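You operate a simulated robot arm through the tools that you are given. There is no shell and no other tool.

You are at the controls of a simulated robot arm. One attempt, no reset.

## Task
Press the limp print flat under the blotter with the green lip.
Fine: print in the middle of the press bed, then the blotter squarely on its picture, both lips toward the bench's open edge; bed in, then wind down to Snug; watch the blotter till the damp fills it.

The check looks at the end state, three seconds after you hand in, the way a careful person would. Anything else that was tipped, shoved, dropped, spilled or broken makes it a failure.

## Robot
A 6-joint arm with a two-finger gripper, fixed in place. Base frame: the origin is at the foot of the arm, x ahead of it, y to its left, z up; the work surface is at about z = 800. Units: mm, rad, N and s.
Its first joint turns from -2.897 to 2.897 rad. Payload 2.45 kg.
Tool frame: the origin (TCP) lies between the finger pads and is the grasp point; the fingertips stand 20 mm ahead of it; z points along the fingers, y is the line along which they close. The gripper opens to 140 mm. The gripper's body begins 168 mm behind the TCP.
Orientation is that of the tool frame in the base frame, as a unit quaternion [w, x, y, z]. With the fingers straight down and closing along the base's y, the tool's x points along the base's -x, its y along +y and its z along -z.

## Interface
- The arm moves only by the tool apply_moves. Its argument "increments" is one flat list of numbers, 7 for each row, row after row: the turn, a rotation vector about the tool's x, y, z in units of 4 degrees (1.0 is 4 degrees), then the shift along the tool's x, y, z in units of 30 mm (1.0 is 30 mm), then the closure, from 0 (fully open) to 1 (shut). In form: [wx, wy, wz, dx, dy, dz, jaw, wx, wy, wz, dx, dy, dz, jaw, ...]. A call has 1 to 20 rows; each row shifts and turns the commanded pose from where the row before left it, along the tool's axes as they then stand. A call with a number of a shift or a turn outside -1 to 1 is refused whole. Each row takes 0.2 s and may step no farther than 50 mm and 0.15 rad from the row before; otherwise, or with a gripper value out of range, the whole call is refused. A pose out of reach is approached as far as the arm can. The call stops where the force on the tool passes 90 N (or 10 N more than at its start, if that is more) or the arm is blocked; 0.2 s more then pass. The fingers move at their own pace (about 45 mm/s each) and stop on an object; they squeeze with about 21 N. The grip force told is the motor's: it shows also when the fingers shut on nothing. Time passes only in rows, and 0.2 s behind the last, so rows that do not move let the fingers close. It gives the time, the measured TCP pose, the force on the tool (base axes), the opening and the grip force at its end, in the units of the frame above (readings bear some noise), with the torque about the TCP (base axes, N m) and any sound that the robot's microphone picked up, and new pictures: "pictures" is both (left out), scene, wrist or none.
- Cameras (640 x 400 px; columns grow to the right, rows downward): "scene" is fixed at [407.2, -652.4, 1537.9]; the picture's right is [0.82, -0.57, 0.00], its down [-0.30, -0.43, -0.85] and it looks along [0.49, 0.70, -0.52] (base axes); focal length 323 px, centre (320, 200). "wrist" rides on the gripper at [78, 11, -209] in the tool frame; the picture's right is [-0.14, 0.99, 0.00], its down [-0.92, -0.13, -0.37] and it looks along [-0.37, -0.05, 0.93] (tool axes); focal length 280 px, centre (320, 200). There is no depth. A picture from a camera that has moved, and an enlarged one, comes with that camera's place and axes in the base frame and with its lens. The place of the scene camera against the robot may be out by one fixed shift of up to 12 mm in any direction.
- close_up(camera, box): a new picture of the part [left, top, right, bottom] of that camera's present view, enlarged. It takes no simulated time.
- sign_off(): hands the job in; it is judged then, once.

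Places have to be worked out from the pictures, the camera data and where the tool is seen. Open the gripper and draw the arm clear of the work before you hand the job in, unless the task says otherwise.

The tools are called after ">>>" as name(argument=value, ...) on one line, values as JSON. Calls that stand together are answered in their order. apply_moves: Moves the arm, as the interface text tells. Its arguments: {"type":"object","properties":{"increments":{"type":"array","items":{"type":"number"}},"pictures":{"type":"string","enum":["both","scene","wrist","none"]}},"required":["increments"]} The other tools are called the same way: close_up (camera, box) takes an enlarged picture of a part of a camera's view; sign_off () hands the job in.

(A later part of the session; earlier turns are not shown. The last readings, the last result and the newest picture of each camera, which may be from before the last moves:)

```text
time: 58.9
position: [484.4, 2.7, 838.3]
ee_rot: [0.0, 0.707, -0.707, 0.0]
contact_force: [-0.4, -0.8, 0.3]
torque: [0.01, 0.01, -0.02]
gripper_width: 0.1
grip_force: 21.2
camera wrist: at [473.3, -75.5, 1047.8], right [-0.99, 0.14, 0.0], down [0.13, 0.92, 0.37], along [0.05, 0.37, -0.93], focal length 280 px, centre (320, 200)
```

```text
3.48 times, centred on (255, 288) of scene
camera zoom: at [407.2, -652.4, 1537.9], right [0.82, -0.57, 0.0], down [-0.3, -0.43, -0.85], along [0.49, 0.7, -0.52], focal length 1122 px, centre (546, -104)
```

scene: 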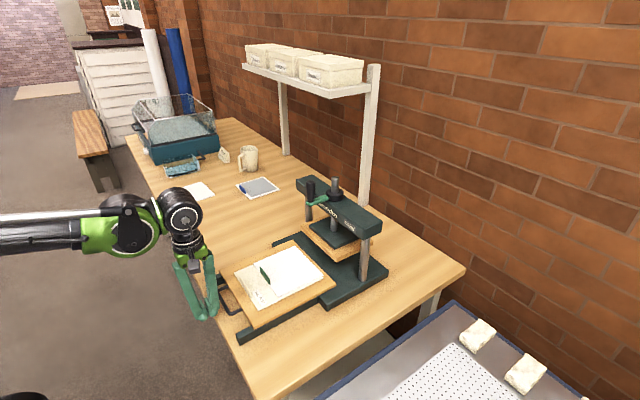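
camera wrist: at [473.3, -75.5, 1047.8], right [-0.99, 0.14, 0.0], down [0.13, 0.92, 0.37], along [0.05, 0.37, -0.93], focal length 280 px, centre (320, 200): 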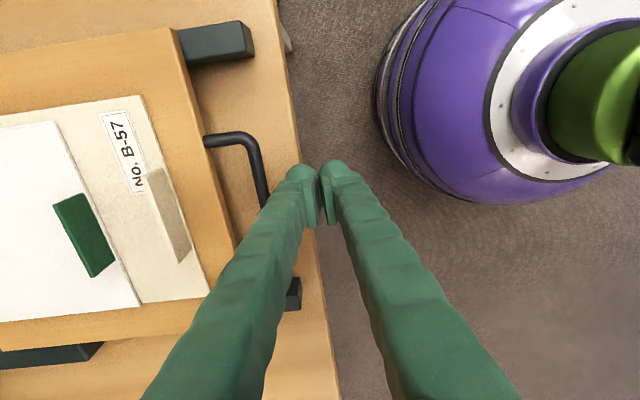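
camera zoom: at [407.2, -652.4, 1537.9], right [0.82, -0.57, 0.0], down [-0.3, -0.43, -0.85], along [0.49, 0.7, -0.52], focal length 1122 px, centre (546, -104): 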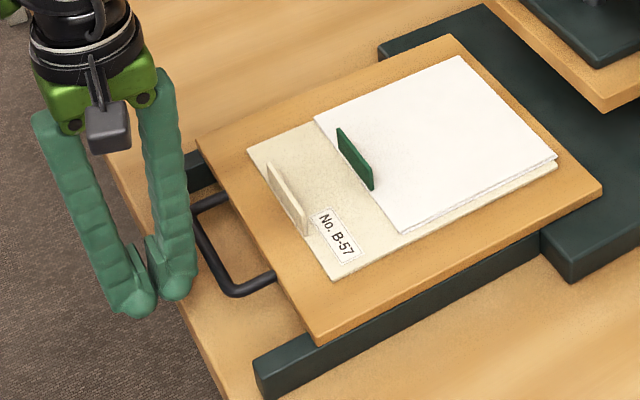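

Fingers are in front of the bar. I lower 8 mm so the bar meets the finger's side, then push slowly in +x.

>>> apply_moves(increments=[0, 0, 0, 0, 0, 0.28, 1, 0, 0, 0, 0, -0.2, 0, 1, 0, 0, 0, 0, -0.2, 0, 1, 0, 0, 0, 0, -0.2, 0, 1, 0, 0, 0, 0, -0.2, 0, 1, 0, 0, 0, 0, -0.25, 0, 1, 0, 0, 0, 0, -0.3, 0, 1, 0, 0, 0, 0, -0.3, 0, 1, 0, 0, 0, 0, -0.3, 0, 1, 0, 0, 0, 0, -0.3, 0, 1, 0, 0, 0, 0, -0.3, 0, 1, 0, 0, 0, 0, -0.3, 0, 1, 0, 0, 0, 0, 0, 0, 1])

>>> close_up(camera="scene", box=[200, 190, 400, 340])

```text
time: 61.7
position: [570.4, 3.6, 831.0]
ee_rot: [0.001, -0.707, 0.707, -0.001]
contact_force: [-0.9, 0.7, 0.5]
torque: [-0.01, 0.0, 0.01]
gripper_width: 0.1
grip_force: 21.3
camera wrist: at [559.2, -75.2, 1040.6], right [-0.99, 0.14, 0.0], down [0.13, 0.92, 0.37], along [0.05, 0.37, -0.93], focal length 280 px, centre (320, 200)
```

scene: 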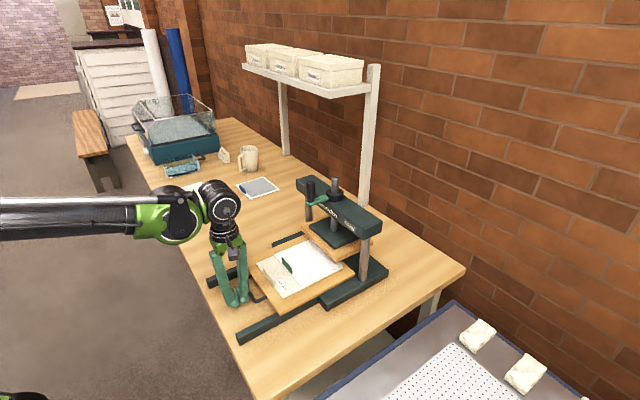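
wrist: 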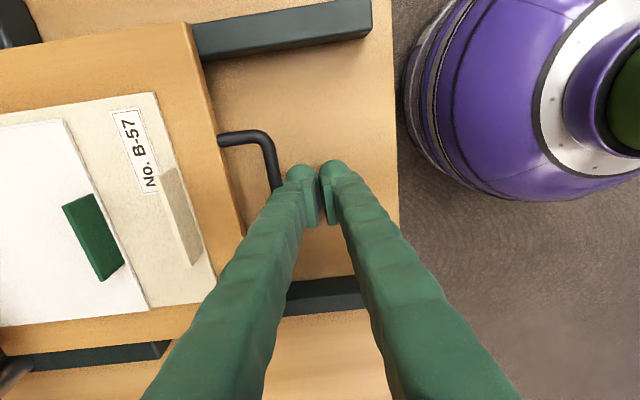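

```text
2.67 times, centred on (300, 265) of scene
camera zoom: at [407.2, -652.4, 1537.9], right [0.82, -0.57, 0.0], down [-0.3, -0.43, -0.85], along [0.49, 0.7, -0.52], focal length 860 px, centre (373, 27)
```

zoom: 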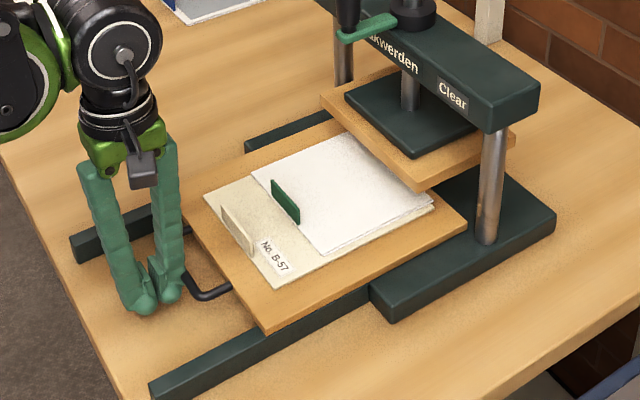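

The bed glides in with its sheets in place. I keep pushing, in stages, watching platen clearance.

>>> apply_moves(increments=[0, 0, 0, 0, -0.25, 0, 1, 0, 0, 0, 0, -0.25, 0, 1, 0, 0, 0, 0, -0.25, 0, 1, 0, 0, 0, 0, -0.25, 0, 1, 0, 0, 0, 0, -0.25, 0, 1, 0, 0, 0, 0, -0.25, 0, 1, 0, 0, 0, 0, -0.25, 0, 1, 0, 0, 0, 0, -0.25, 0, 1, 0, 0, 0, 0, 0, 0, 1])

>>> close_up(camera="scene", box=[200, 190, 400, 340])

```text
time: 63.7
position: [629.2, 3.1, 831.4]
ee_rot: [0.0, -0.707, 0.708, -0.001]
contact_force: [-0.8, -0.4, -0.8]
torque: [-0.03, 0.0, 0.02]
gripper_width: 0.0
grip_force: 21.4
camera wrist: at [619.1, -76.0, 1040.5], right [-0.99, 0.14, 0.0], down [0.13, 0.92, 0.37], along [0.05, 0.37, -0.93], focal length 280 px, centre (320, 200)
```

scene: 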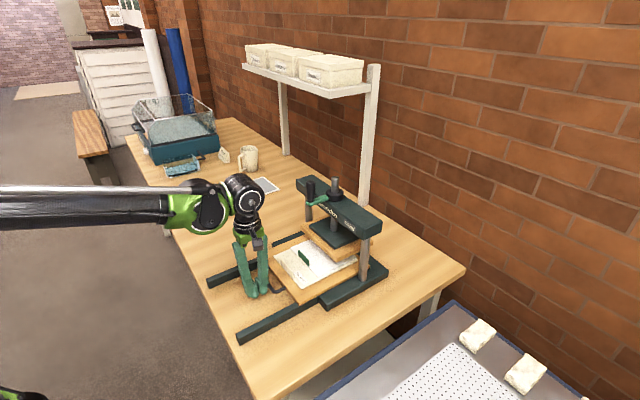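
wrist: 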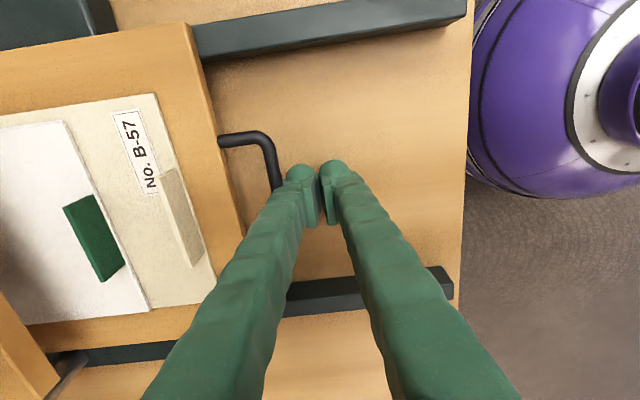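

```text
2.67 times, centred on (300, 265) of scene
camera zoom: at [407.2, -652.4, 1537.9], right [0.82, -0.57, 0.0], down [-0.3, -0.43, -0.85], along [0.49, 0.7, -0.52], focal length 860 px, centre (373, 27)
```

zoom: 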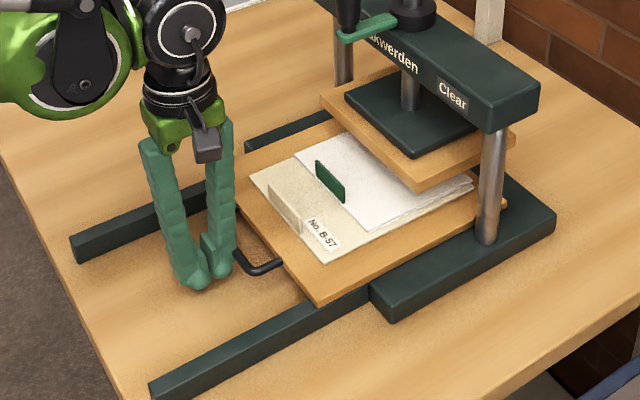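

All good; I keep pushing until the bed stops.

>>> apply_moves(increments=[0, 0, 0, 0, -0.25, 0, 1, 0, 0, 0, 0, -0.25, 0, 1, 0, 0, 0, 0, -0.25, 0, 1, 0, 0, 0, 0, -0.2, 0, 1, 0, 0, 0, 0, -0.2, 0, 1, 0, 0, 0, 0, 0, 0, 1])

>>> close_up(camera="scene", box=[200, 190, 400, 340])

```text
time: 65.1
position: [664.9, 3.3, 829.1]
ee_rot: [0.0, 0.707, -0.707, 0.002]
contact_force: [-9.0, 0.0, -3.3]
torque: [0.02, 0.04, 0.01]
gripper_width: 0.0
grip_force: 21.1
camera wrist: at [653.9, -76.3, 1040.2], right [-0.99, 0.14, 0.0], down [0.13, 0.92, 0.37], along [0.05, 0.37, -0.93], focal length 280 px, centre (320, 200)
```

scene: 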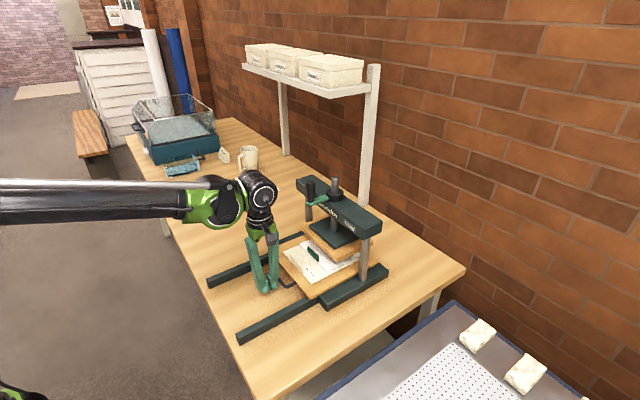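
wrist: 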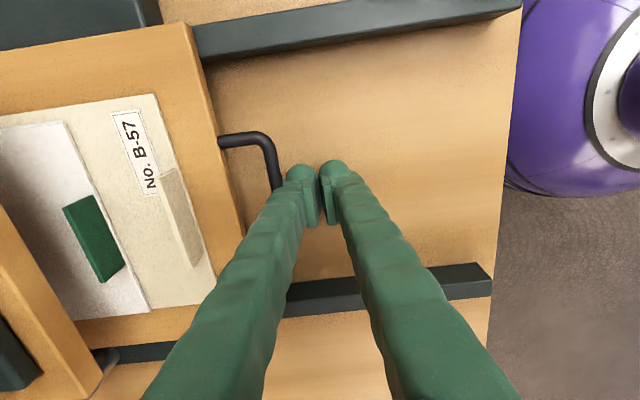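

```text
2.67 times, centred on (300, 265) of scene
camera zoom: at [407.2, -652.4, 1537.9], right [0.82, -0.57, 0.0], down [-0.3, -0.43, -0.85], along [0.49, 0.7, -0.52], focal length 860 px, centre (373, 27)
```

zoom: 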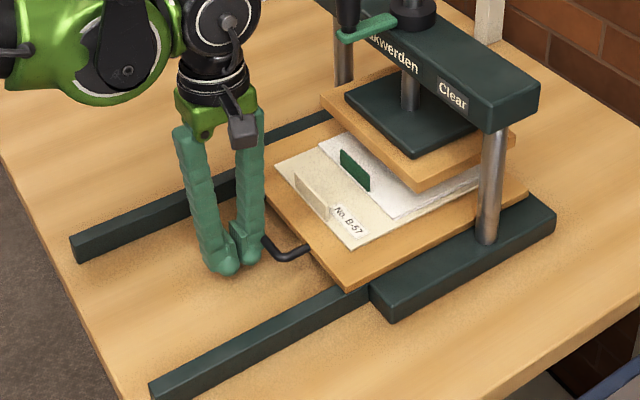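

The bed is back near its starting place and the force rises (-9 N). I press a few mm more to seat it at its stop.

>>> apply_moves(increments=[0, 0, 0, 0, -0.1, 0, 1, 0, 0, 0, 0, -0.1, 0, 1, 0, 0, 0, 0, 0, 0, 1], pictures="none")

>>> apply_moves(increments=[0, 0, 0, 0, -0.1, 0, 1, 0, 0, 0, 0, 0, 0, 1])

>>> close_up(camera="scene", box=[200, 190, 400, 340])

```text
time: 66.0
position: [664.5, 2.4, 830.4]
ee_rot: [0.002, 0.707, -0.707, -0.002]
contact_force: [-38.4, -8.8, 12.0]
torque: [0.02, -0.54, -0.23]
gripper_width: 0.1
grip_force: 20.9
stopped in row 3: the force on the tool passed its limit at 92 N (the readings are from after the stop); the commanded pose is now the measured one
```

```text
time: 66.6
position: [664.8, 3.0, 831.0]
ee_rot: [0.004, 0.707, -0.707, -0.004]
contact_force: [-90.0, -10.6, -0.9]
torque: [0.1, -0.5, -0.28]
gripper_width: 0.0
grip_force: 21.1
camera wrist: at [657.5, -75.6, 1041.0], right [-0.99, 0.14, 0.01], down [0.13, 0.92, 0.37], along [0.04, 0.36, -0.93], focal length 280 px, centre (320, 200)
```

scene: 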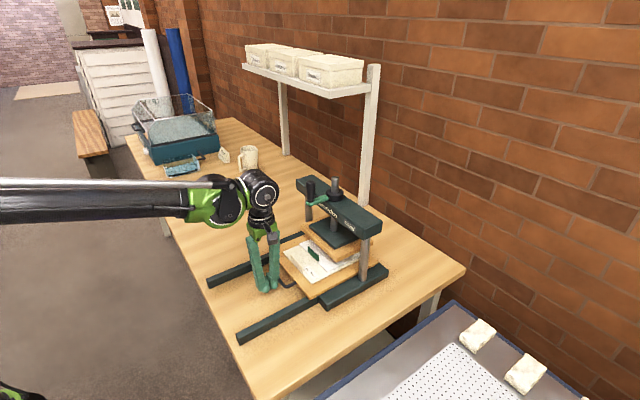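
wrist: 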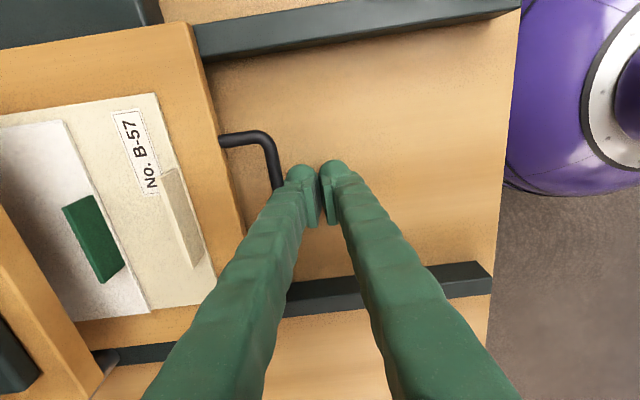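

```text
2.67 times, centred on (300, 265) of scene
camera zoom: at [407.2, -652.4, 1537.9], right [0.82, -0.57, 0.0], down [-0.3, -0.43, -0.85], along [0.49, 0.7, -0.52], focal length 860 px, centre (373, 27)
```

zoom: 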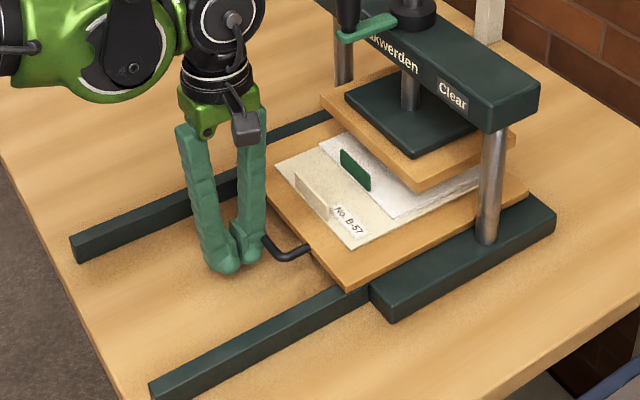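

The bed is hard against its stop. I back off, rise well above the press, and look down at the crank.

>>> apply_moves(increments=[0, 0, 0, 0, 0.5, 0, 1, 0, 0, 0, 0, 0.5, 0, 1, 0, 0, 0, 0, 0, -1, 1, 0, 0, 0, 0, 0, -1, 1, 0, 0, 0, 0, 0, -1, 1, 0, 0, 0, 0, 0, -1, 1, 0, 0, 0, 0, 0, -1, 1, 0, 0, 0, 0, 0, -1, 1, 0, 0, 0, 0, 0, -1, 1, 0, 0, 0, 0, 0, -1, 1, 0, 0, 0, 0, 0, -1, 1, 0, 0, 0, 0, 0, -1, 1, 0, 0, 0, 0, 0, -1, 1, 0, 0, 0, 0, 0, -1, 1, 0, 0, 0, 0, 0, -1, 1, 0, 0, 0, 0, 0, -1, 0.7, 0, 0, 0, 0, 0, 0, 0.7], pictures="none")

>>> apply_moves(increments=[0, 0, 0, 0, -1, 0, 0.7, 0, 0, 0, 0, -1, 0, 0.7, 0, 0, 0, 0, -1, 0, 0.7, 0, 0, 0, 0, -1, 0, 0.7, 0, 0, 0, 0, -1, 0, 0.7, 0, 0, 0, 0, -1, 0, 0.7, 0, 0, 0, 0, 0, 0, 0.7])

>>> close_up(camera="wrist", box=[180, 80, 420, 280])

>>> close_up(camera="scene", box=[260, 160, 400, 300])

```text
time: 70.2
position: [642.4, 3.1, 1250.7]
ee_rot: [0.002, 0.707, -0.707, -0.001]
contact_force: [0.3, 0.1, -0.2]
torque: [-0.01, -0.02, -0.01]
gripper_width: 41.9
grip_force: 0.1
```

```text
time: 71.8
position: [823.6, 3.7, 1248.7]
ee_rot: [-0.002, -0.707, 0.707, 0.002]
contact_force: [0.0, 0.5, -0.3]
torque: [-0.02, -0.01, 0.01]
gripper_width: 41.9
grip_force: 0.0
camera wrist: at [813.4, -75.1, 1458.5], right [-0.99, 0.14, 0.01], down [0.13, 0.92, 0.37], along [0.05, 0.36, -0.93], focal length 280 px, centre (320, 200)
```

scene: 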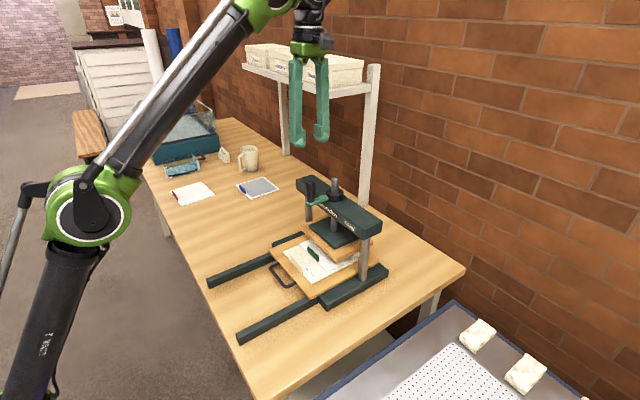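
wrist: 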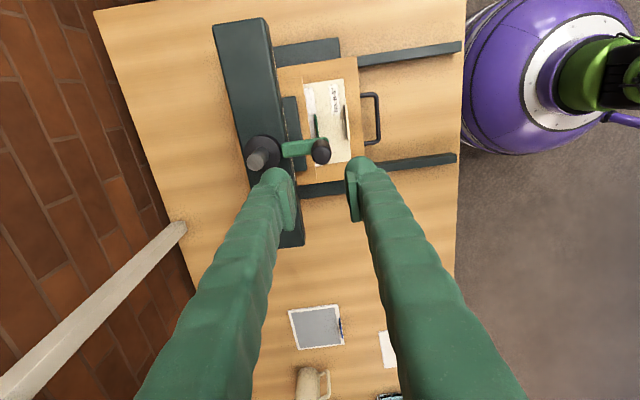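

```text
2.00 times, centred on (300, 180) of wrist
camera zoom: at [813.4, -75.1, 1458.5], right [-0.99, 0.14, 0.01], down [0.13, 0.92, 0.37], along [0.05, 0.36, -0.93], focal length 561 px, centre (360, 240)
```

zoom: 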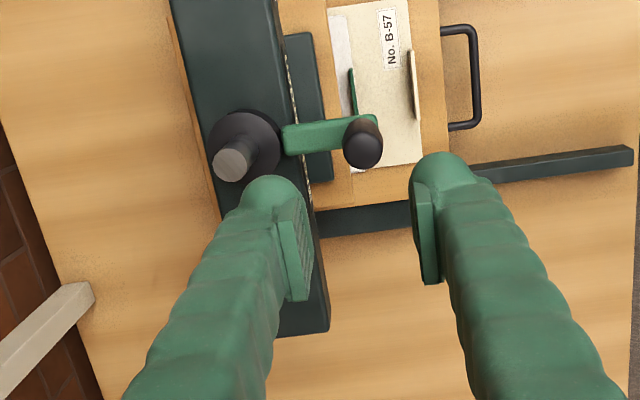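

```text
2.86 times, centred on (330, 230) of scene
camera zoom: at [407.2, -652.4, 1537.9], right [0.82, -0.57, 0.0], down [-0.3, -0.43, -0.85], along [0.49, 0.7, -0.52], focal length 922 px, centre (291, 114)
```

zoom: 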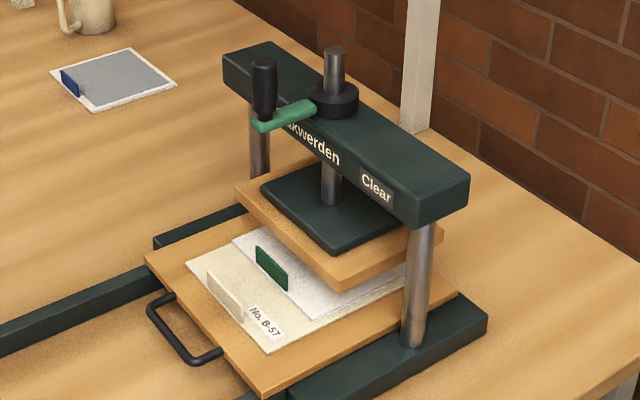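

Crank: spindle axis ≈(906,-1), knob ≈(820,0) at z≈1060–1118. I turn the tool back a quarter so the fingers close along y (tangential to the crank) and the camera looks at the press front.

>>> apply_moves(increments=[0, 0, 1, 0, 0, 0, 0.6, 0, 0, 1, 0, 0, 0, 0.6, 0, 0, 1, 0, 0, 0, 0.6, 0, 0, 1, 0, 0, 0, 0.6, 0, 0, 1, 0, 0, 0, 0.6, 0, 0, 1, 0, 0, 0, 0.6, 0, 0, 1, 0, 0, 0, 0.6, 0, 0, 1, 0, 0, 0, 0.6, 0, 0, 1, 0, 0, 0, 0.6, 0, 0, 1, 0, 0, 0, 0.6, 0, 0, 1, 0, 0, 0, 0.6, 0, 0, 1, 0, 0, 0, 0.6, 0, 0, 1, 0, 0, 0, 0.6, 0, 0, 1, 0, 0, 0, 0.6, 0, 0, 1, 0, 0, 0, 0.6, 0, 0, 1, 0, 0, 0, 0.6, 0, 0, 1, 0, 0, 0, 0.6, 0, 0, 1, 0, 0, 0, 0.6, 0, 0, 1, 0, 0, 0, 0.6, 0, 0, 1, 0, 0, 0, 0.6], pictures="none")

>>> apply_moves(increments=[0, 0, 1, 0, 0, 0, 0.6, 0, 0, 1, 0, 0, 0, 0.6, 0, 0, 0.5, 0, 0, 0, 0.6, 0, 0, 0, 0, 0, 0, 0.6])

>>> close_up(camera="wrist", box=[220, 80, 420, 280])

```text
time: 76.0
position: [824.5, 4.4, 1249.9]
ee_rot: [-0.003, -0.087, 0.996, 0.0]
contact_force: [0.4, 0.3, -0.1]
torque: [-0.02, 0.0, 0.01]
gripper_width: 56.3
grip_force: 0.2
```

```text
time: 77.0
position: [822.9, 3.2, 1249.5]
ee_rot: [-0.002, 0.0, 1.0, 0.0]
contact_force: [-0.2, -0.2, -0.3]
torque: [0.03, 0.01, 0.0]
gripper_width: 56.1
grip_force: 0.1
camera wrist: at [746.7, 14.3, 1459.8], right [0.14, 0.99, 0.0], down [0.92, -0.13, 0.36], along [0.36, -0.05, -0.93], focal length 280 px, centre (320, 200)
```

scene: 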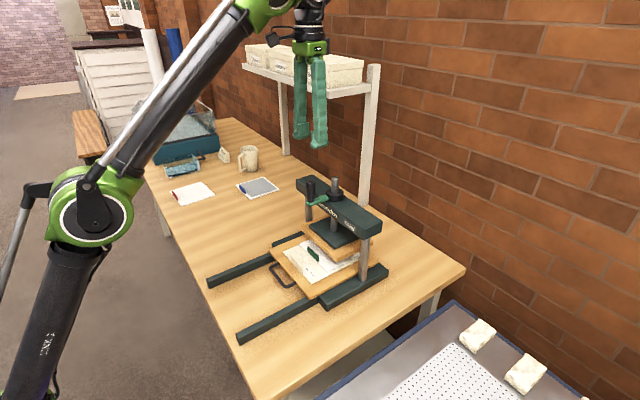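
wrist: 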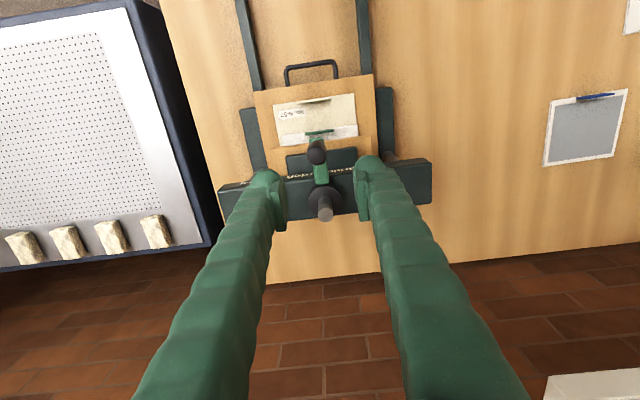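

```text
2.00 times, centred on (320, 180) of wrist
camera zoom: at [746.7, 14.3, 1459.8], right [0.14, 0.99, 0.0], down [0.92, -0.13, 0.36], along [0.36, -0.05, -0.93], focal length 561 px, centre (320, 240)
```

zoom: 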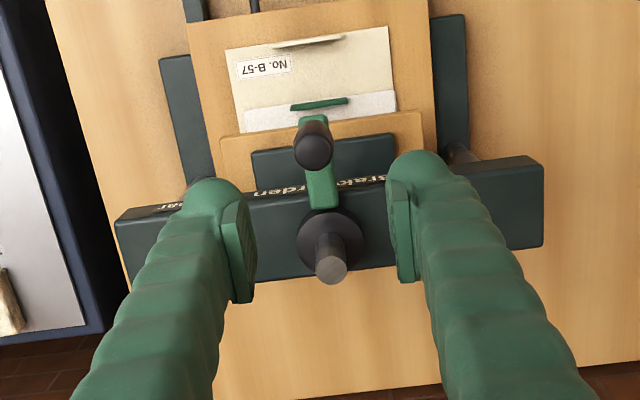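

Knob is centred near (820,-1). I move above it with fingers 60 mm open and come down to z≈1165 to compare fingertip and knob height.

>>> apply_moves(increments=[0, 0, 0, 0.1, -0.13, 1, 0.58, 0, 0, 0, 0, 0, 1, 0.58, 0, 0, 0, 0, 0, 0.8, 0.58, 0, 0, 0, 0, 0, 0, 0.58])

>>> close_up(camera="wrist", box=[220, 80, 420, 280])

>>> close_up(camera="scene", box=[270, 120, 390, 230])

```text
time: 78.0
position: [819.6, -0.2, 1167.2]
ee_rot: [-0.002, 0.001, 1.0, 0.0]
contact_force: [-0.1, 1.1, 0.3]
torque: [0.0, 0.03, -0.01]
gripper_width: 58.9
grip_force: 0.1
camera wrist: at [743.7, 10.2, 1377.1], right [0.14, 0.99, 0.0], down [0.92, -0.13, 0.36], along [0.36, -0.05, -0.93], focal length 280 px, centre (320, 200)
```

scene: 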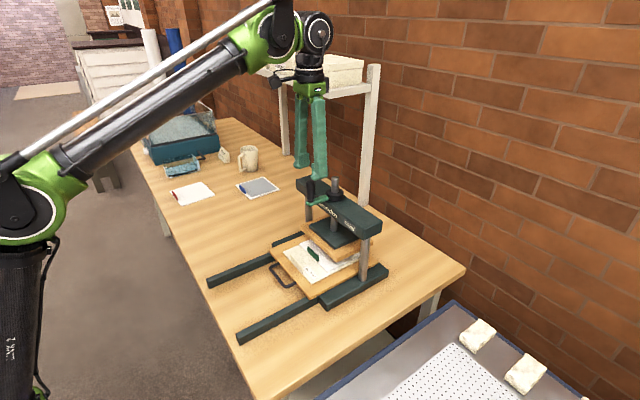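
wrist: 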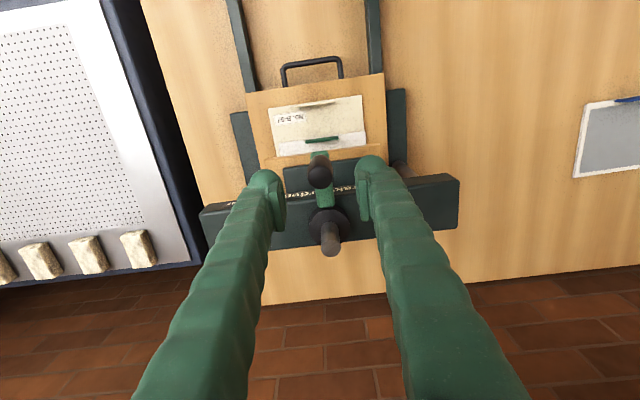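

```text
2.00 times, centred on (320, 180) of wrist
camera zoom: at [743.7, 10.2, 1377.1], right [0.14, 0.99, 0.0], down [0.92, -0.13, 0.36], along [0.36, -0.05, -0.93], focal length 561 px, centre (320, 240)
```

zoom: 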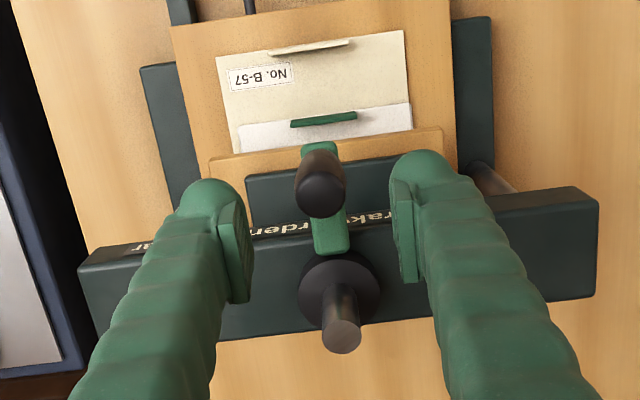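

```text
3.64 times, centred on (330, 175) of scene
camera zoom: at [407.2, -652.4, 1537.9], right [0.82, -0.57, 0.0], down [-0.3, -0.43, -0.85], along [0.49, 0.7, -0.52], focal length 1173 px, centre (284, 291)
```

zoom: 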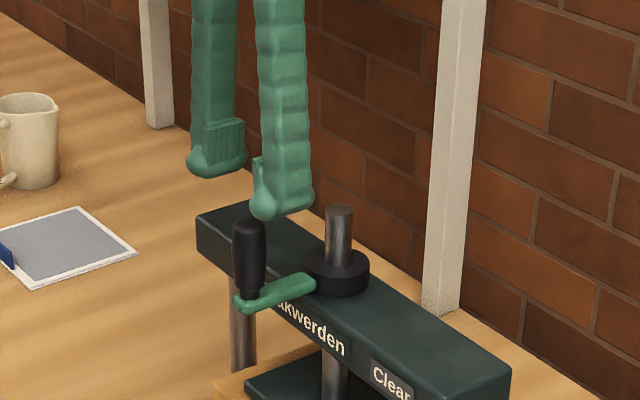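

Knob top is about z≈1130, base ≈1060, centred between the fingers. I lower the TCP to ~1094 and close on the knob.

>>> apply_moves(increments=[0, 0, 0, 0, 0, 0.8, 0.58, 0, 0, 0, 0, 0, 0.8, 0.58, 0, 0, 0, 0, 0, 0.85, 0.58, 0, 0, 0, 0, 0, 0, 0.7, 0, 0, 0, 0, 0, 0, 0.8, 0, 0, 0, 0, 0, 0, 0.9, 0, 0, 0, 0, 0, 0, 1, 0, 0, 0, 0, 0, 0, 1])

>>> close_up(camera="wrist", box=[220, 80, 420, 280])

>>> close_up(camera="scene", box=[270, 140, 390, 250])

```text
time: 79.8
position: [821.6, -0.7, 1093.0]
ee_rot: [-0.002, -0.001, 1.0, 0.0]
contact_force: [-3.4, 12.4, -11.0]
torque: [0.13, 0.02, -0.01]
gripper_width: 24.0
grip_force: 44.9
camera wrist: at [743.8, 10.1, 1302.9], right [0.14, 0.99, 0.0], down [0.92, -0.13, 0.36], along [0.36, -0.05, -0.93], focal length 280 px, centre (320, 200)
```

scene: 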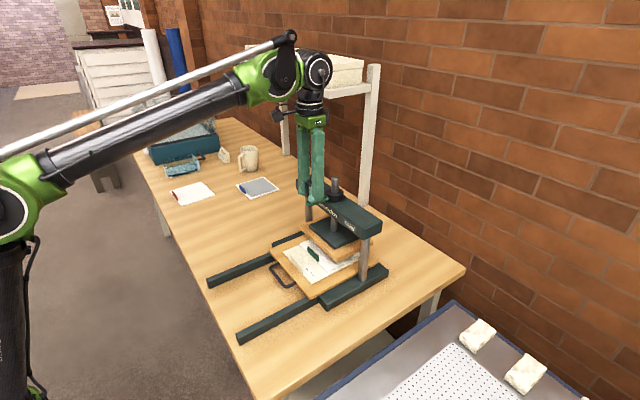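
wrist: 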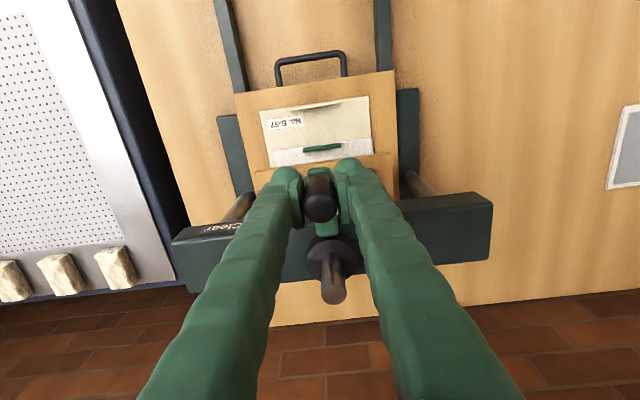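

```text
2.00 times, centred on (320, 180) of wrist
camera zoom: at [743.8, 10.1, 1302.9], right [0.14, 0.99, 0.0], down [0.92, -0.13, 0.36], along [0.36, -0.05, -0.93], focal length 561 px, centre (320, 240)
```

zoom: 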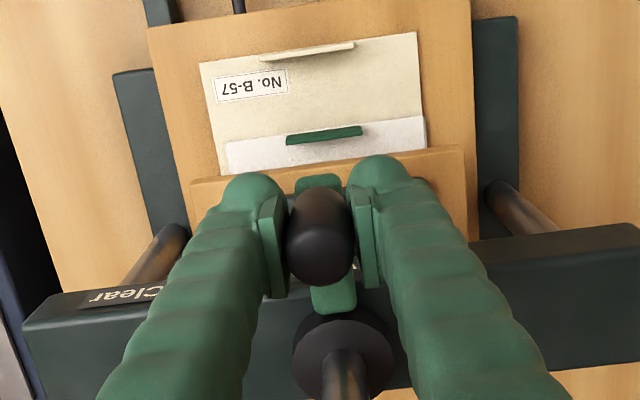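

```text
3.64 times, centred on (330, 195) of scene
camera zoom: at [407.2, -652.4, 1537.9], right [0.82, -0.57, 0.0], down [-0.3, -0.43, -0.85], along [0.49, 0.7, -0.52], focal length 1173 px, centre (284, 218)
```

zoom: 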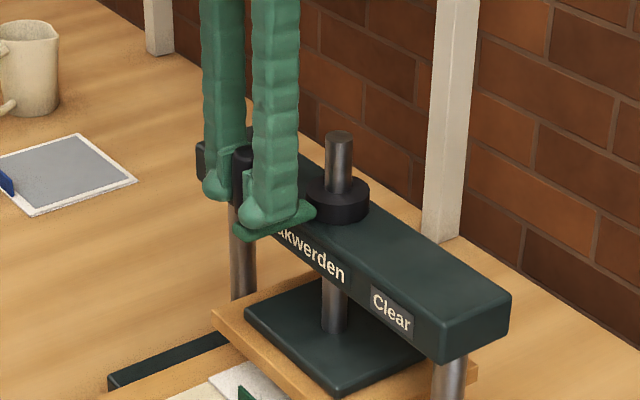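

Knob held (24 mm). I start winding clockwise seen from above (right-hand screw, lowering), turning the tool with the crank; a 20° trial first.

>>> apply_moves(increments=[0, 0, 1, -0.007, 0.2, 0, 1, 0, 0, 1, -0.007, 0.2, 0, 1, 0, 0, 1, -0.007, 0.2, 0, 1, 0, 0, 1, -0.007, 0.2, 0, 1, 0, 0, 1, -0.007, 0.2, 0, 1, 0, 0, 0, 0, 0, 0, 1])

>>> close_up(camera="scene", box=[270, 140, 390, 250])

>>> close_up(camera="wrist", box=[220, 80, 420, 280])

```text
time: 81.2
position: [824.0, 28.6, 1090.9]
ee_rot: [-0.001, 0.174, 0.985, 0.0]
contact_force: [16.8, -9.3, 29.2]
torque: [-0.13, -0.2, 0.0]
gripper_width: 24.2
grip_force: 44.8
camera wrist: at [756.1, 64.5, 1301.7], right [0.47, 0.88, 0.0], down [0.82, -0.44, 0.37], along [0.32, -0.17, -0.93], focal length 280 px, centre (320, 200)
```

scene: 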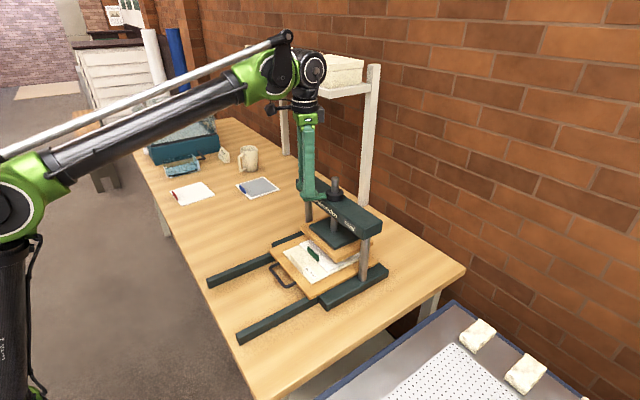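
wrist: 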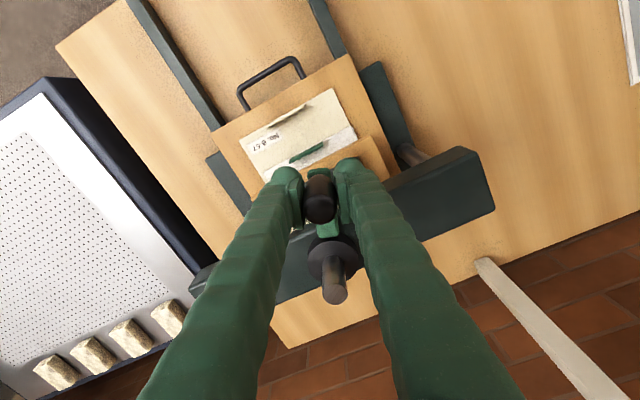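

```text
3.64 times, centred on (330, 195) of scene
camera zoom: at [407.2, -652.4, 1537.9], right [0.82, -0.57, 0.0], down [-0.3, -0.43, -0.85], along [0.49, 0.7, -0.52], focal length 1173 px, centre (284, 218)
```

zoom: 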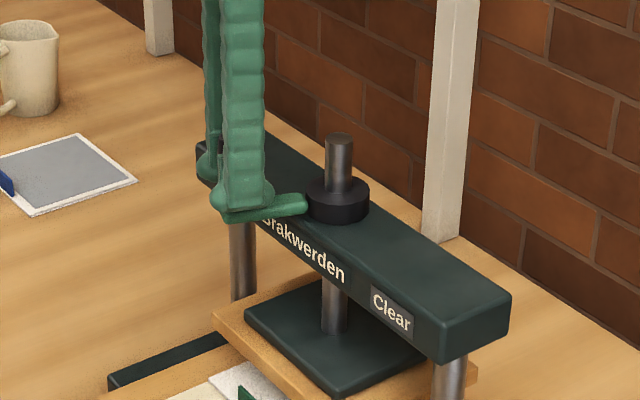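

```text
2.00 times, centred on (320, 180) of wrist
camera zoom: at [756.1, 64.5, 1301.7], right [0.47, 0.88, 0.0], down [0.82, -0.44, 0.37], along [0.32, -0.17, -0.93], focal length 561 px, centre (320, 240)
```

zoom: 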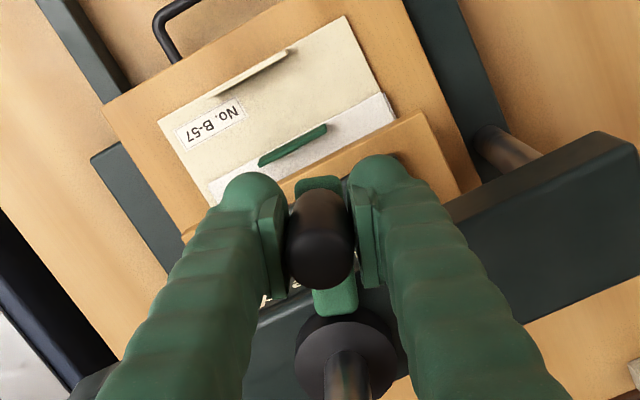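

The crank turns with the tool as planned. I continue another 60° and compare the platen and label.

>>> apply_moves(increments=[0, 0, 1, -0.007, 0.2, 0, 1, 0, 0, 1, -0.007, 0.2, 0, 1, 0, 0, 1, -0.007, 0.2, 0, 1, 0, 0, 1, -0.007, 0.2, 0, 1, 0, 0, 1, -0.007, 0.2, 0, 1, 0, 0, 1, -0.007, 0.2, 0, 1, 0, 0, 1, -0.007, 0.2, 0, 1, 0, 0, 1, -0.007, 0.2, 0, 1, 0, 0, 1, -0.007, 0.2, 0, 1, 0, 0, 1, -0.007, 0.2, 0, 1, 0, 0, 1, -0.007, 0.2, 0, 1, 0, 0, 1, -0.007, 0.2, 0, 1, 0, 0, 1, -0.007, 0.2, 0, 1, 0, 0, 1, -0.007, 0.2, 0, 1, 0, 0, 1, -0.007, 0.2, 0, 1, 0, 0, 0, 0, 0, 0, 1])

>>> close_up(camera="scene", box=[270, 140, 390, 250])

>>> close_up(camera="wrist", box=[220, 80, 420, 280])

```text
time: 84.6
position: [890.3, 84.8, 1090.7]
ee_rot: [-0.002, 0.643, 0.766, -0.002]
contact_force: [-1.9, -12.8, 2.6]
torque: [-0.05, 0.0, 0.02]
gripper_width: 24.0
grip_force: 44.5
camera wrist: at [889.1, 162.6, 1301.2], right [1.0, 0.04, -0.01], down [0.04, -0.93, 0.37], along [0.01, -0.37, -0.93], focal length 280 px, centre (320, 200)
```

scene: 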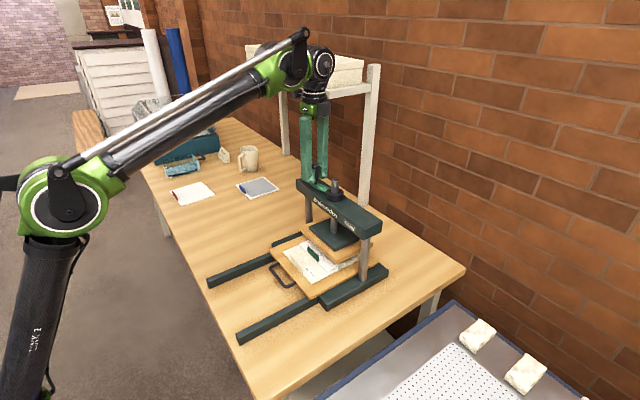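
wrist: 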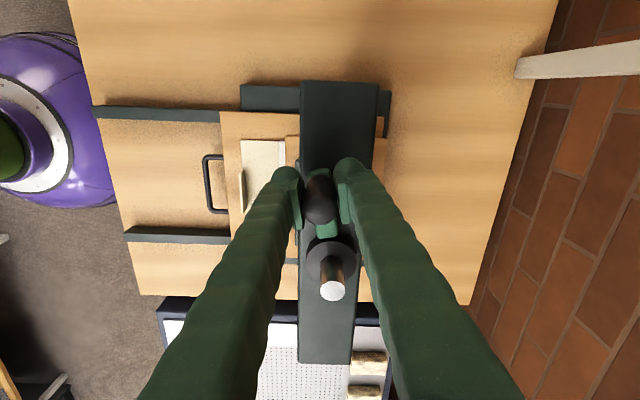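

```text
3.64 times, centred on (330, 195) of scene
camera zoom: at [407.2, -652.4, 1537.9], right [0.82, -0.57, 0.0], down [-0.3, -0.43, -0.85], along [0.49, 0.7, -0.52], focal length 1173 px, centre (284, 218)
```

zoom: 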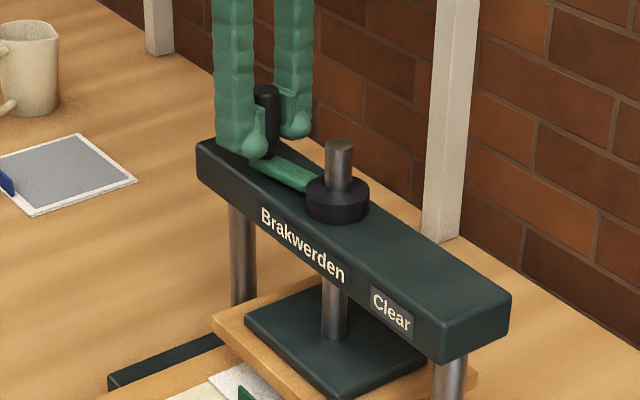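

```text
2.00 times, centred on (320, 180) of wrist
camera zoom: at [889.1, 162.6, 1301.2], right [1.0, 0.04, -0.01], down [0.04, -0.93, 0.37], along [0.01, -0.37, -0.93], focal length 561 px, centre (320, 240)
```

zoom: 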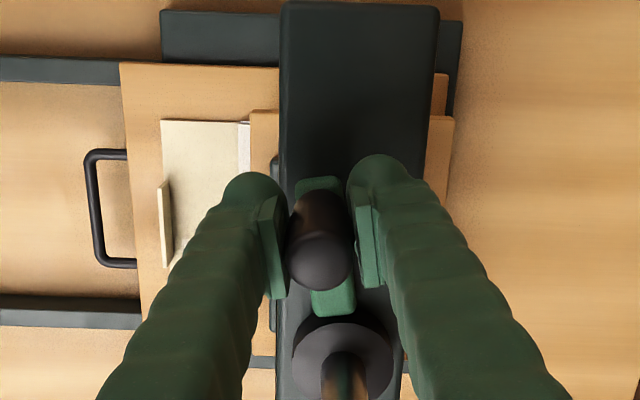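

Spindle top has sunk ~5 mm for 80°, so clockwise lowers it (≈20 mm per turn). I continue around toward the far side.

>>> apply_moves(increments=[0, 0, 1, -0.007, 0.2, 0, 1, 0, 0, 1, -0.007, 0.2, 0, 1, 0, 0, 1, -0.007, 0.2, 0, 1, 0, 0, 1, -0.007, 0.2, 0, 1, 0, 0, 1, -0.007, 0.2, 0, 1, 0, 0, 1, -0.007, 0.2, 0, 1, 0, 0, 1, -0.007, 0.2, 0, 1, 0, 0, 1, -0.007, 0.2, 0, 1, 0, 0, 1, -0.007, 0.2, 0, 1, 0, 0, 1, -0.007, 0.2, 0, 1, 0, 0, 1, -0.007, 0.2, 0, 1, 0, 0, 1, -0.007, 0.2, 0, 1, 0, 0, 0, 0, 0, 0, 1])

>>> close_up(camera="scene", box=[270, 140, 390, 250])

```text
time: 87.4
position: [957.3, 66.9, 1092.5]
ee_rot: [-0.001, 0.899, 0.438, -0.002]
contact_force: [-11.1, -12.3, 7.2]
torque: [-0.27, 0.29, 0.0]
gripper_width: 24.1
grip_force: 45.5
camera wrist: at [1015.8, 121.8, 1300.9], right [0.7, -0.72, 0.0], down [-0.67, -0.65, 0.37], along [-0.27, -0.26, -0.93], focal length 280 px, centre (320, 200)
```

scene: 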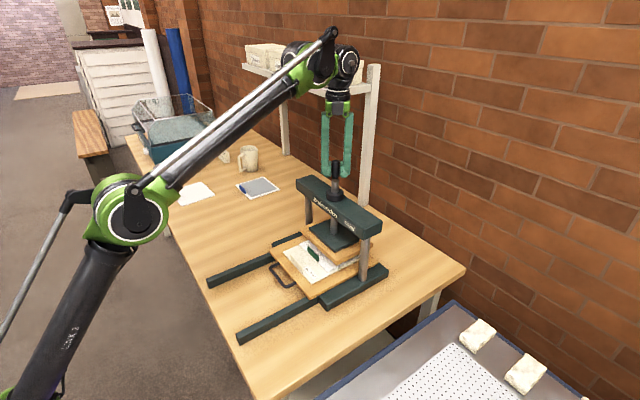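
wrist: 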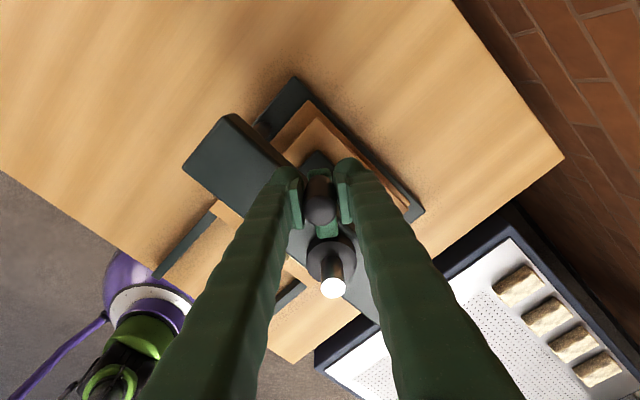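

```text
3.64 times, centred on (330, 195) of scene
camera zoom: at [407.2, -652.4, 1537.9], right [0.82, -0.57, 0.0], down [-0.3, -0.43, -0.85], along [0.49, 0.7, -0.52], focal length 1173 px, centre (284, 218)
```

zoom: 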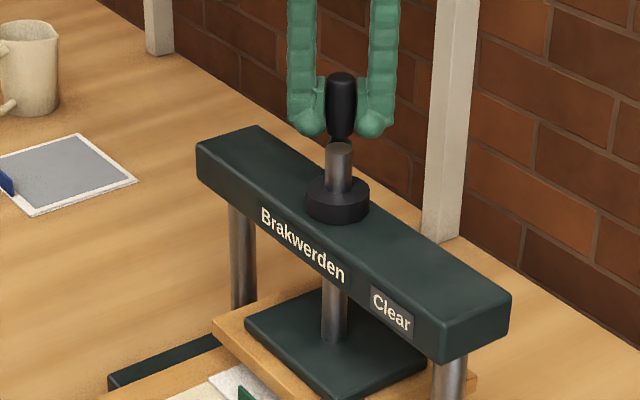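

On track; spindle still sinking, label still "Clear". I continue past the far side in 12-row steps.

>>> apply_moves(increments=[0, 0, 1, -0.007, 0.2, 0, 1, 0, 0, 1, -0.007, 0.2, 0, 1, 0, 0, 1, -0.007, 0.2, 0, 1, 0, 0, 1, -0.007, 0.2, 0, 1, 0, 0, 1, -0.007, 0.2, 0, 1, 0, 0, 1, -0.007, 0.2, 0, 1, 0, 0, 1, -0.007, 0.2, 0, 1, 0, 0, 1, -0.007, 0.2, 0, 1, 0, 0, 1, -0.007, 0.2, 0, 1, 0, 0, 1, -0.007, 0.2, 0, 1, 0, 0, 1, -0.007, 0.2, 0, 1, 0, 0, 1, -0.007, 0.2, 0, 1, 0, 0, 0, 0, 0, 0, 1])

>>> close_up(camera="scene", box=[270, 140, 390, 250])

```text
time: 90.2
position: [989.9, 12.1, 1092.2]
ee_rot: [-0.001, 0.997, 0.071, -0.002]
contact_force: [7.7, 5.1, 34.1]
torque: [0.1, -0.22, 0.01]
gripper_width: 24.1
grip_force: 45.0
out of reach, approached as far as the arm can: row 12
camera wrist: at [1070.0, 12.3, 1301.0], right [0.01, -1.0, 0.0], down [-0.93, -0.01, 0.37], along [-0.37, 0.0, -0.93], focal length 280 px, centre (320, 200)
```

scene: 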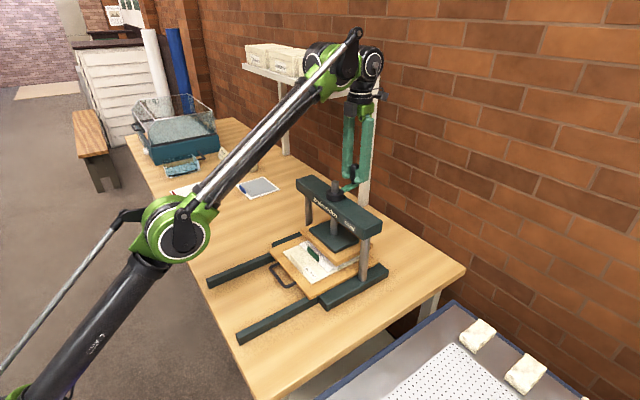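
wrist: 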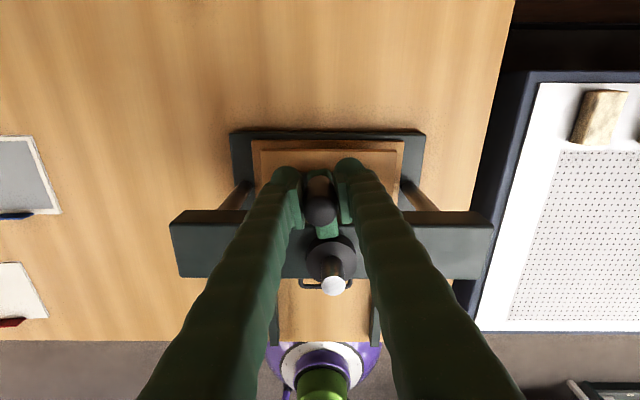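

```text
3.64 times, centred on (330, 195) of scene
camera zoom: at [407.2, -652.4, 1537.9], right [0.82, -0.57, 0.0], down [-0.3, -0.43, -0.85], along [0.49, 0.7, -0.52], focal length 1173 px, centre (284, 218)
```

zoom: 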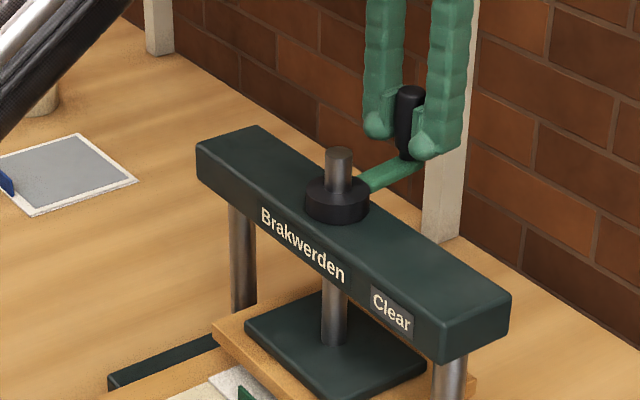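

Row 12 was out of reach at a radius of ~990 mm. The knob can slide along the pads, so I move 7 mm inward radially and continue tangentially.

>>> apply_moves(increments=[0, 0, 0, -0.25, 0, 0, 1, 0, 0, 1, -0.007, 0.18, 0, 1, 0, 0, 1, -0.007, 0.18, 0, 1, 0, 0, 1, -0.007, 0.18, 0, 1, 0, 0, 0, 0, 0, 0, 1], pictures="scene")

>>> close_up(camera="scene", box=[270, 140, 390, 250])

```text
time: 91.4
position: [984.7, 11.4, 1088.4]
ee_rot: [-0.001, 0.997, 0.072, -0.004]
contact_force: [27.1, 5.5, -16.3]
torque: [0.09, -0.44, 0.02]
gripper_width: 24.3
grip_force: 45.8
out of reach, approached as far as the arm can: row 2, 3, 4
```

scene: 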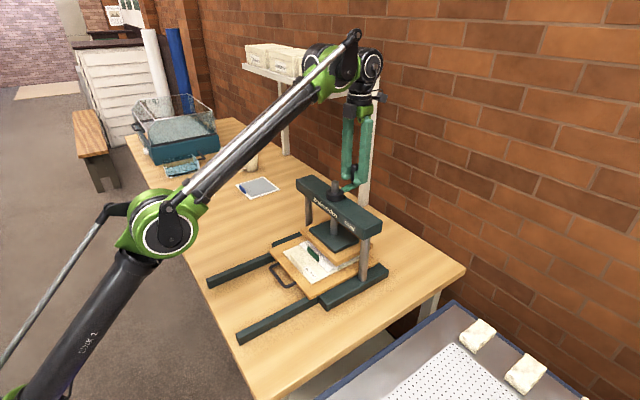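

```text
3.64 times, centred on (330, 195) of scene
camera zoom: at [407.2, -652.4, 1537.9], right [0.82, -0.57, 0.0], down [-0.3, -0.43, -0.85], along [0.49, 0.7, -0.52], focal length 1173 px, centre (284, 218)
```

zoom: 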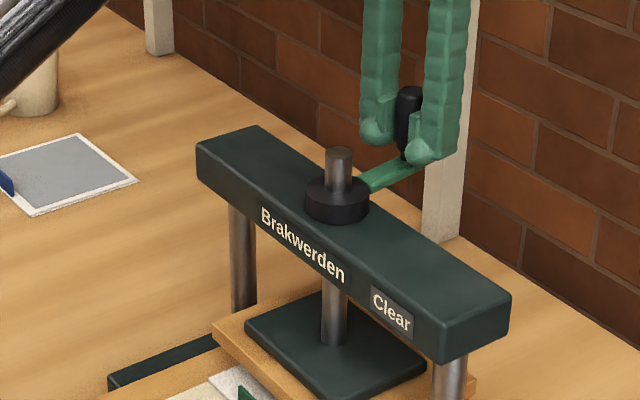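

The tool's rotation joint is at its limit. I release the knob, lift, and turn the tool back half a turn so I can regrip and continue clockwise.

>>> apply_moves(increments=[0, 0, 0, 0, 0, 0, 0.8, 0, 0, 0, 0, 0, 0, 0.6, 0, 0, 0, 0, 0, 0, 0.6, 0, 0, 0, 0, 0, -0.6, 0.6, 0, 0, 0, 0, 0, -0.7, 0.6, 0, 0, 0, 0, 0, -0.7, 0.6, 0, 0, 0, 0, 0, -0.7, 0.6, 0, 0, 0, 0, 0, 0, 0.6], pictures="scene")

>>> close_up(camera="scene", box=[270, 130, 390, 240])

```text
time: 93.2
position: [955.7, 10.0, 1127.2]
ee_rot: [-0.001, 0.997, 0.072, -0.003]
contact_force: [0.3, 0.0, -0.5]
torque: [0.0, 0.06, 0.0]
gripper_width: 55.9
grip_force: 0.2
out of reach, approached as far as the arm can: row 4, 5, 6, 7
```

scene: 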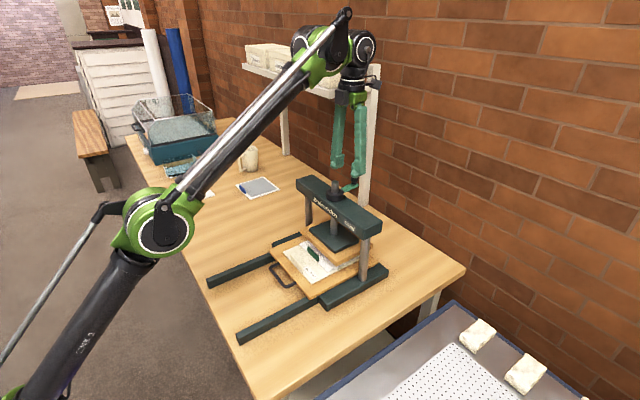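

```text
3.64 times, centred on (330, 185) of scene
camera zoom: at [407.2, -652.4, 1537.9], right [0.82, -0.57, 0.0], down [-0.3, -0.43, -0.85], along [0.49, 0.7, -0.52], focal length 1173 px, centre (284, 254)
```

zoom: 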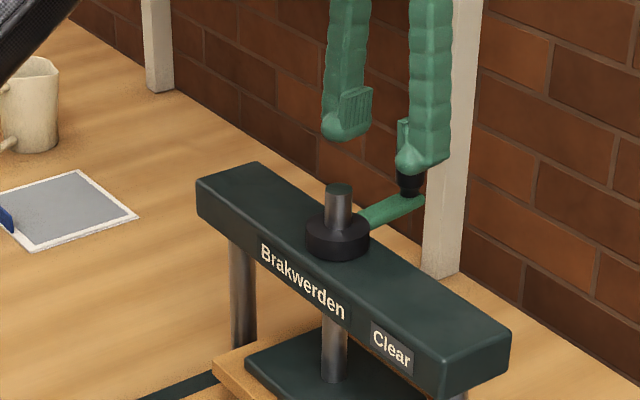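

Lifting at that radius pulled the hand inward off the knob (reach shrinks with height), but it is free. I move inward and up to a clear pose before turning.

>>> apply_moves(increments=[0, 0, 0, -0.8, 0, 0, 0.6, 0, 0, 0, -0.8, 0, 0, 0.6, 0, 0, 0, -0.8, 0, 0, 0.6, 0, 0, 0, -0.8, 0, 0, 0.6, 0, 0, 0, 0, 0, 0, 0.6], pictures="scene")

>>> close_up(camera="scene", box=[270, 130, 390, 240])

```text
time: 94.4
position: [862.1, -4.2, 1127.9]
ee_rot: [0.0, 0.997, 0.071, -0.003]
contact_force: [0.0, 0.9, 0.3]
torque: [0.02, 0.01, -0.04]
gripper_width: 55.9
grip_force: 0.0
```

scene: 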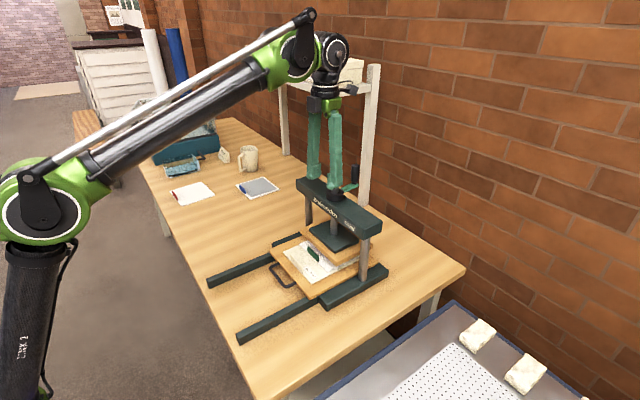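

```text
3.64 times, centred on (330, 185) of scene
camera zoom: at [407.2, -652.4, 1537.9], right [0.82, -0.57, 0.0], down [-0.3, -0.43, -0.85], along [0.49, 0.7, -0.52], focal length 1173 px, centre (284, 254)
```

zoom: 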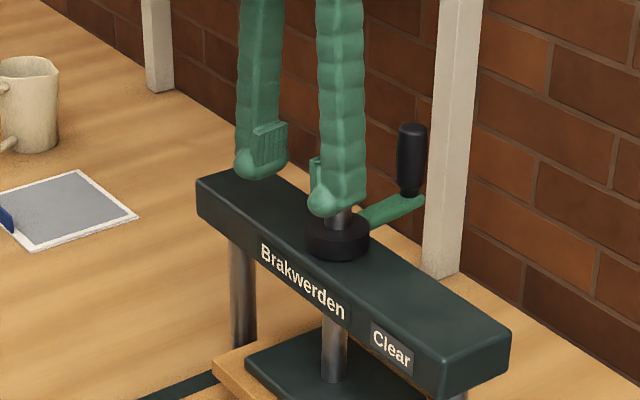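

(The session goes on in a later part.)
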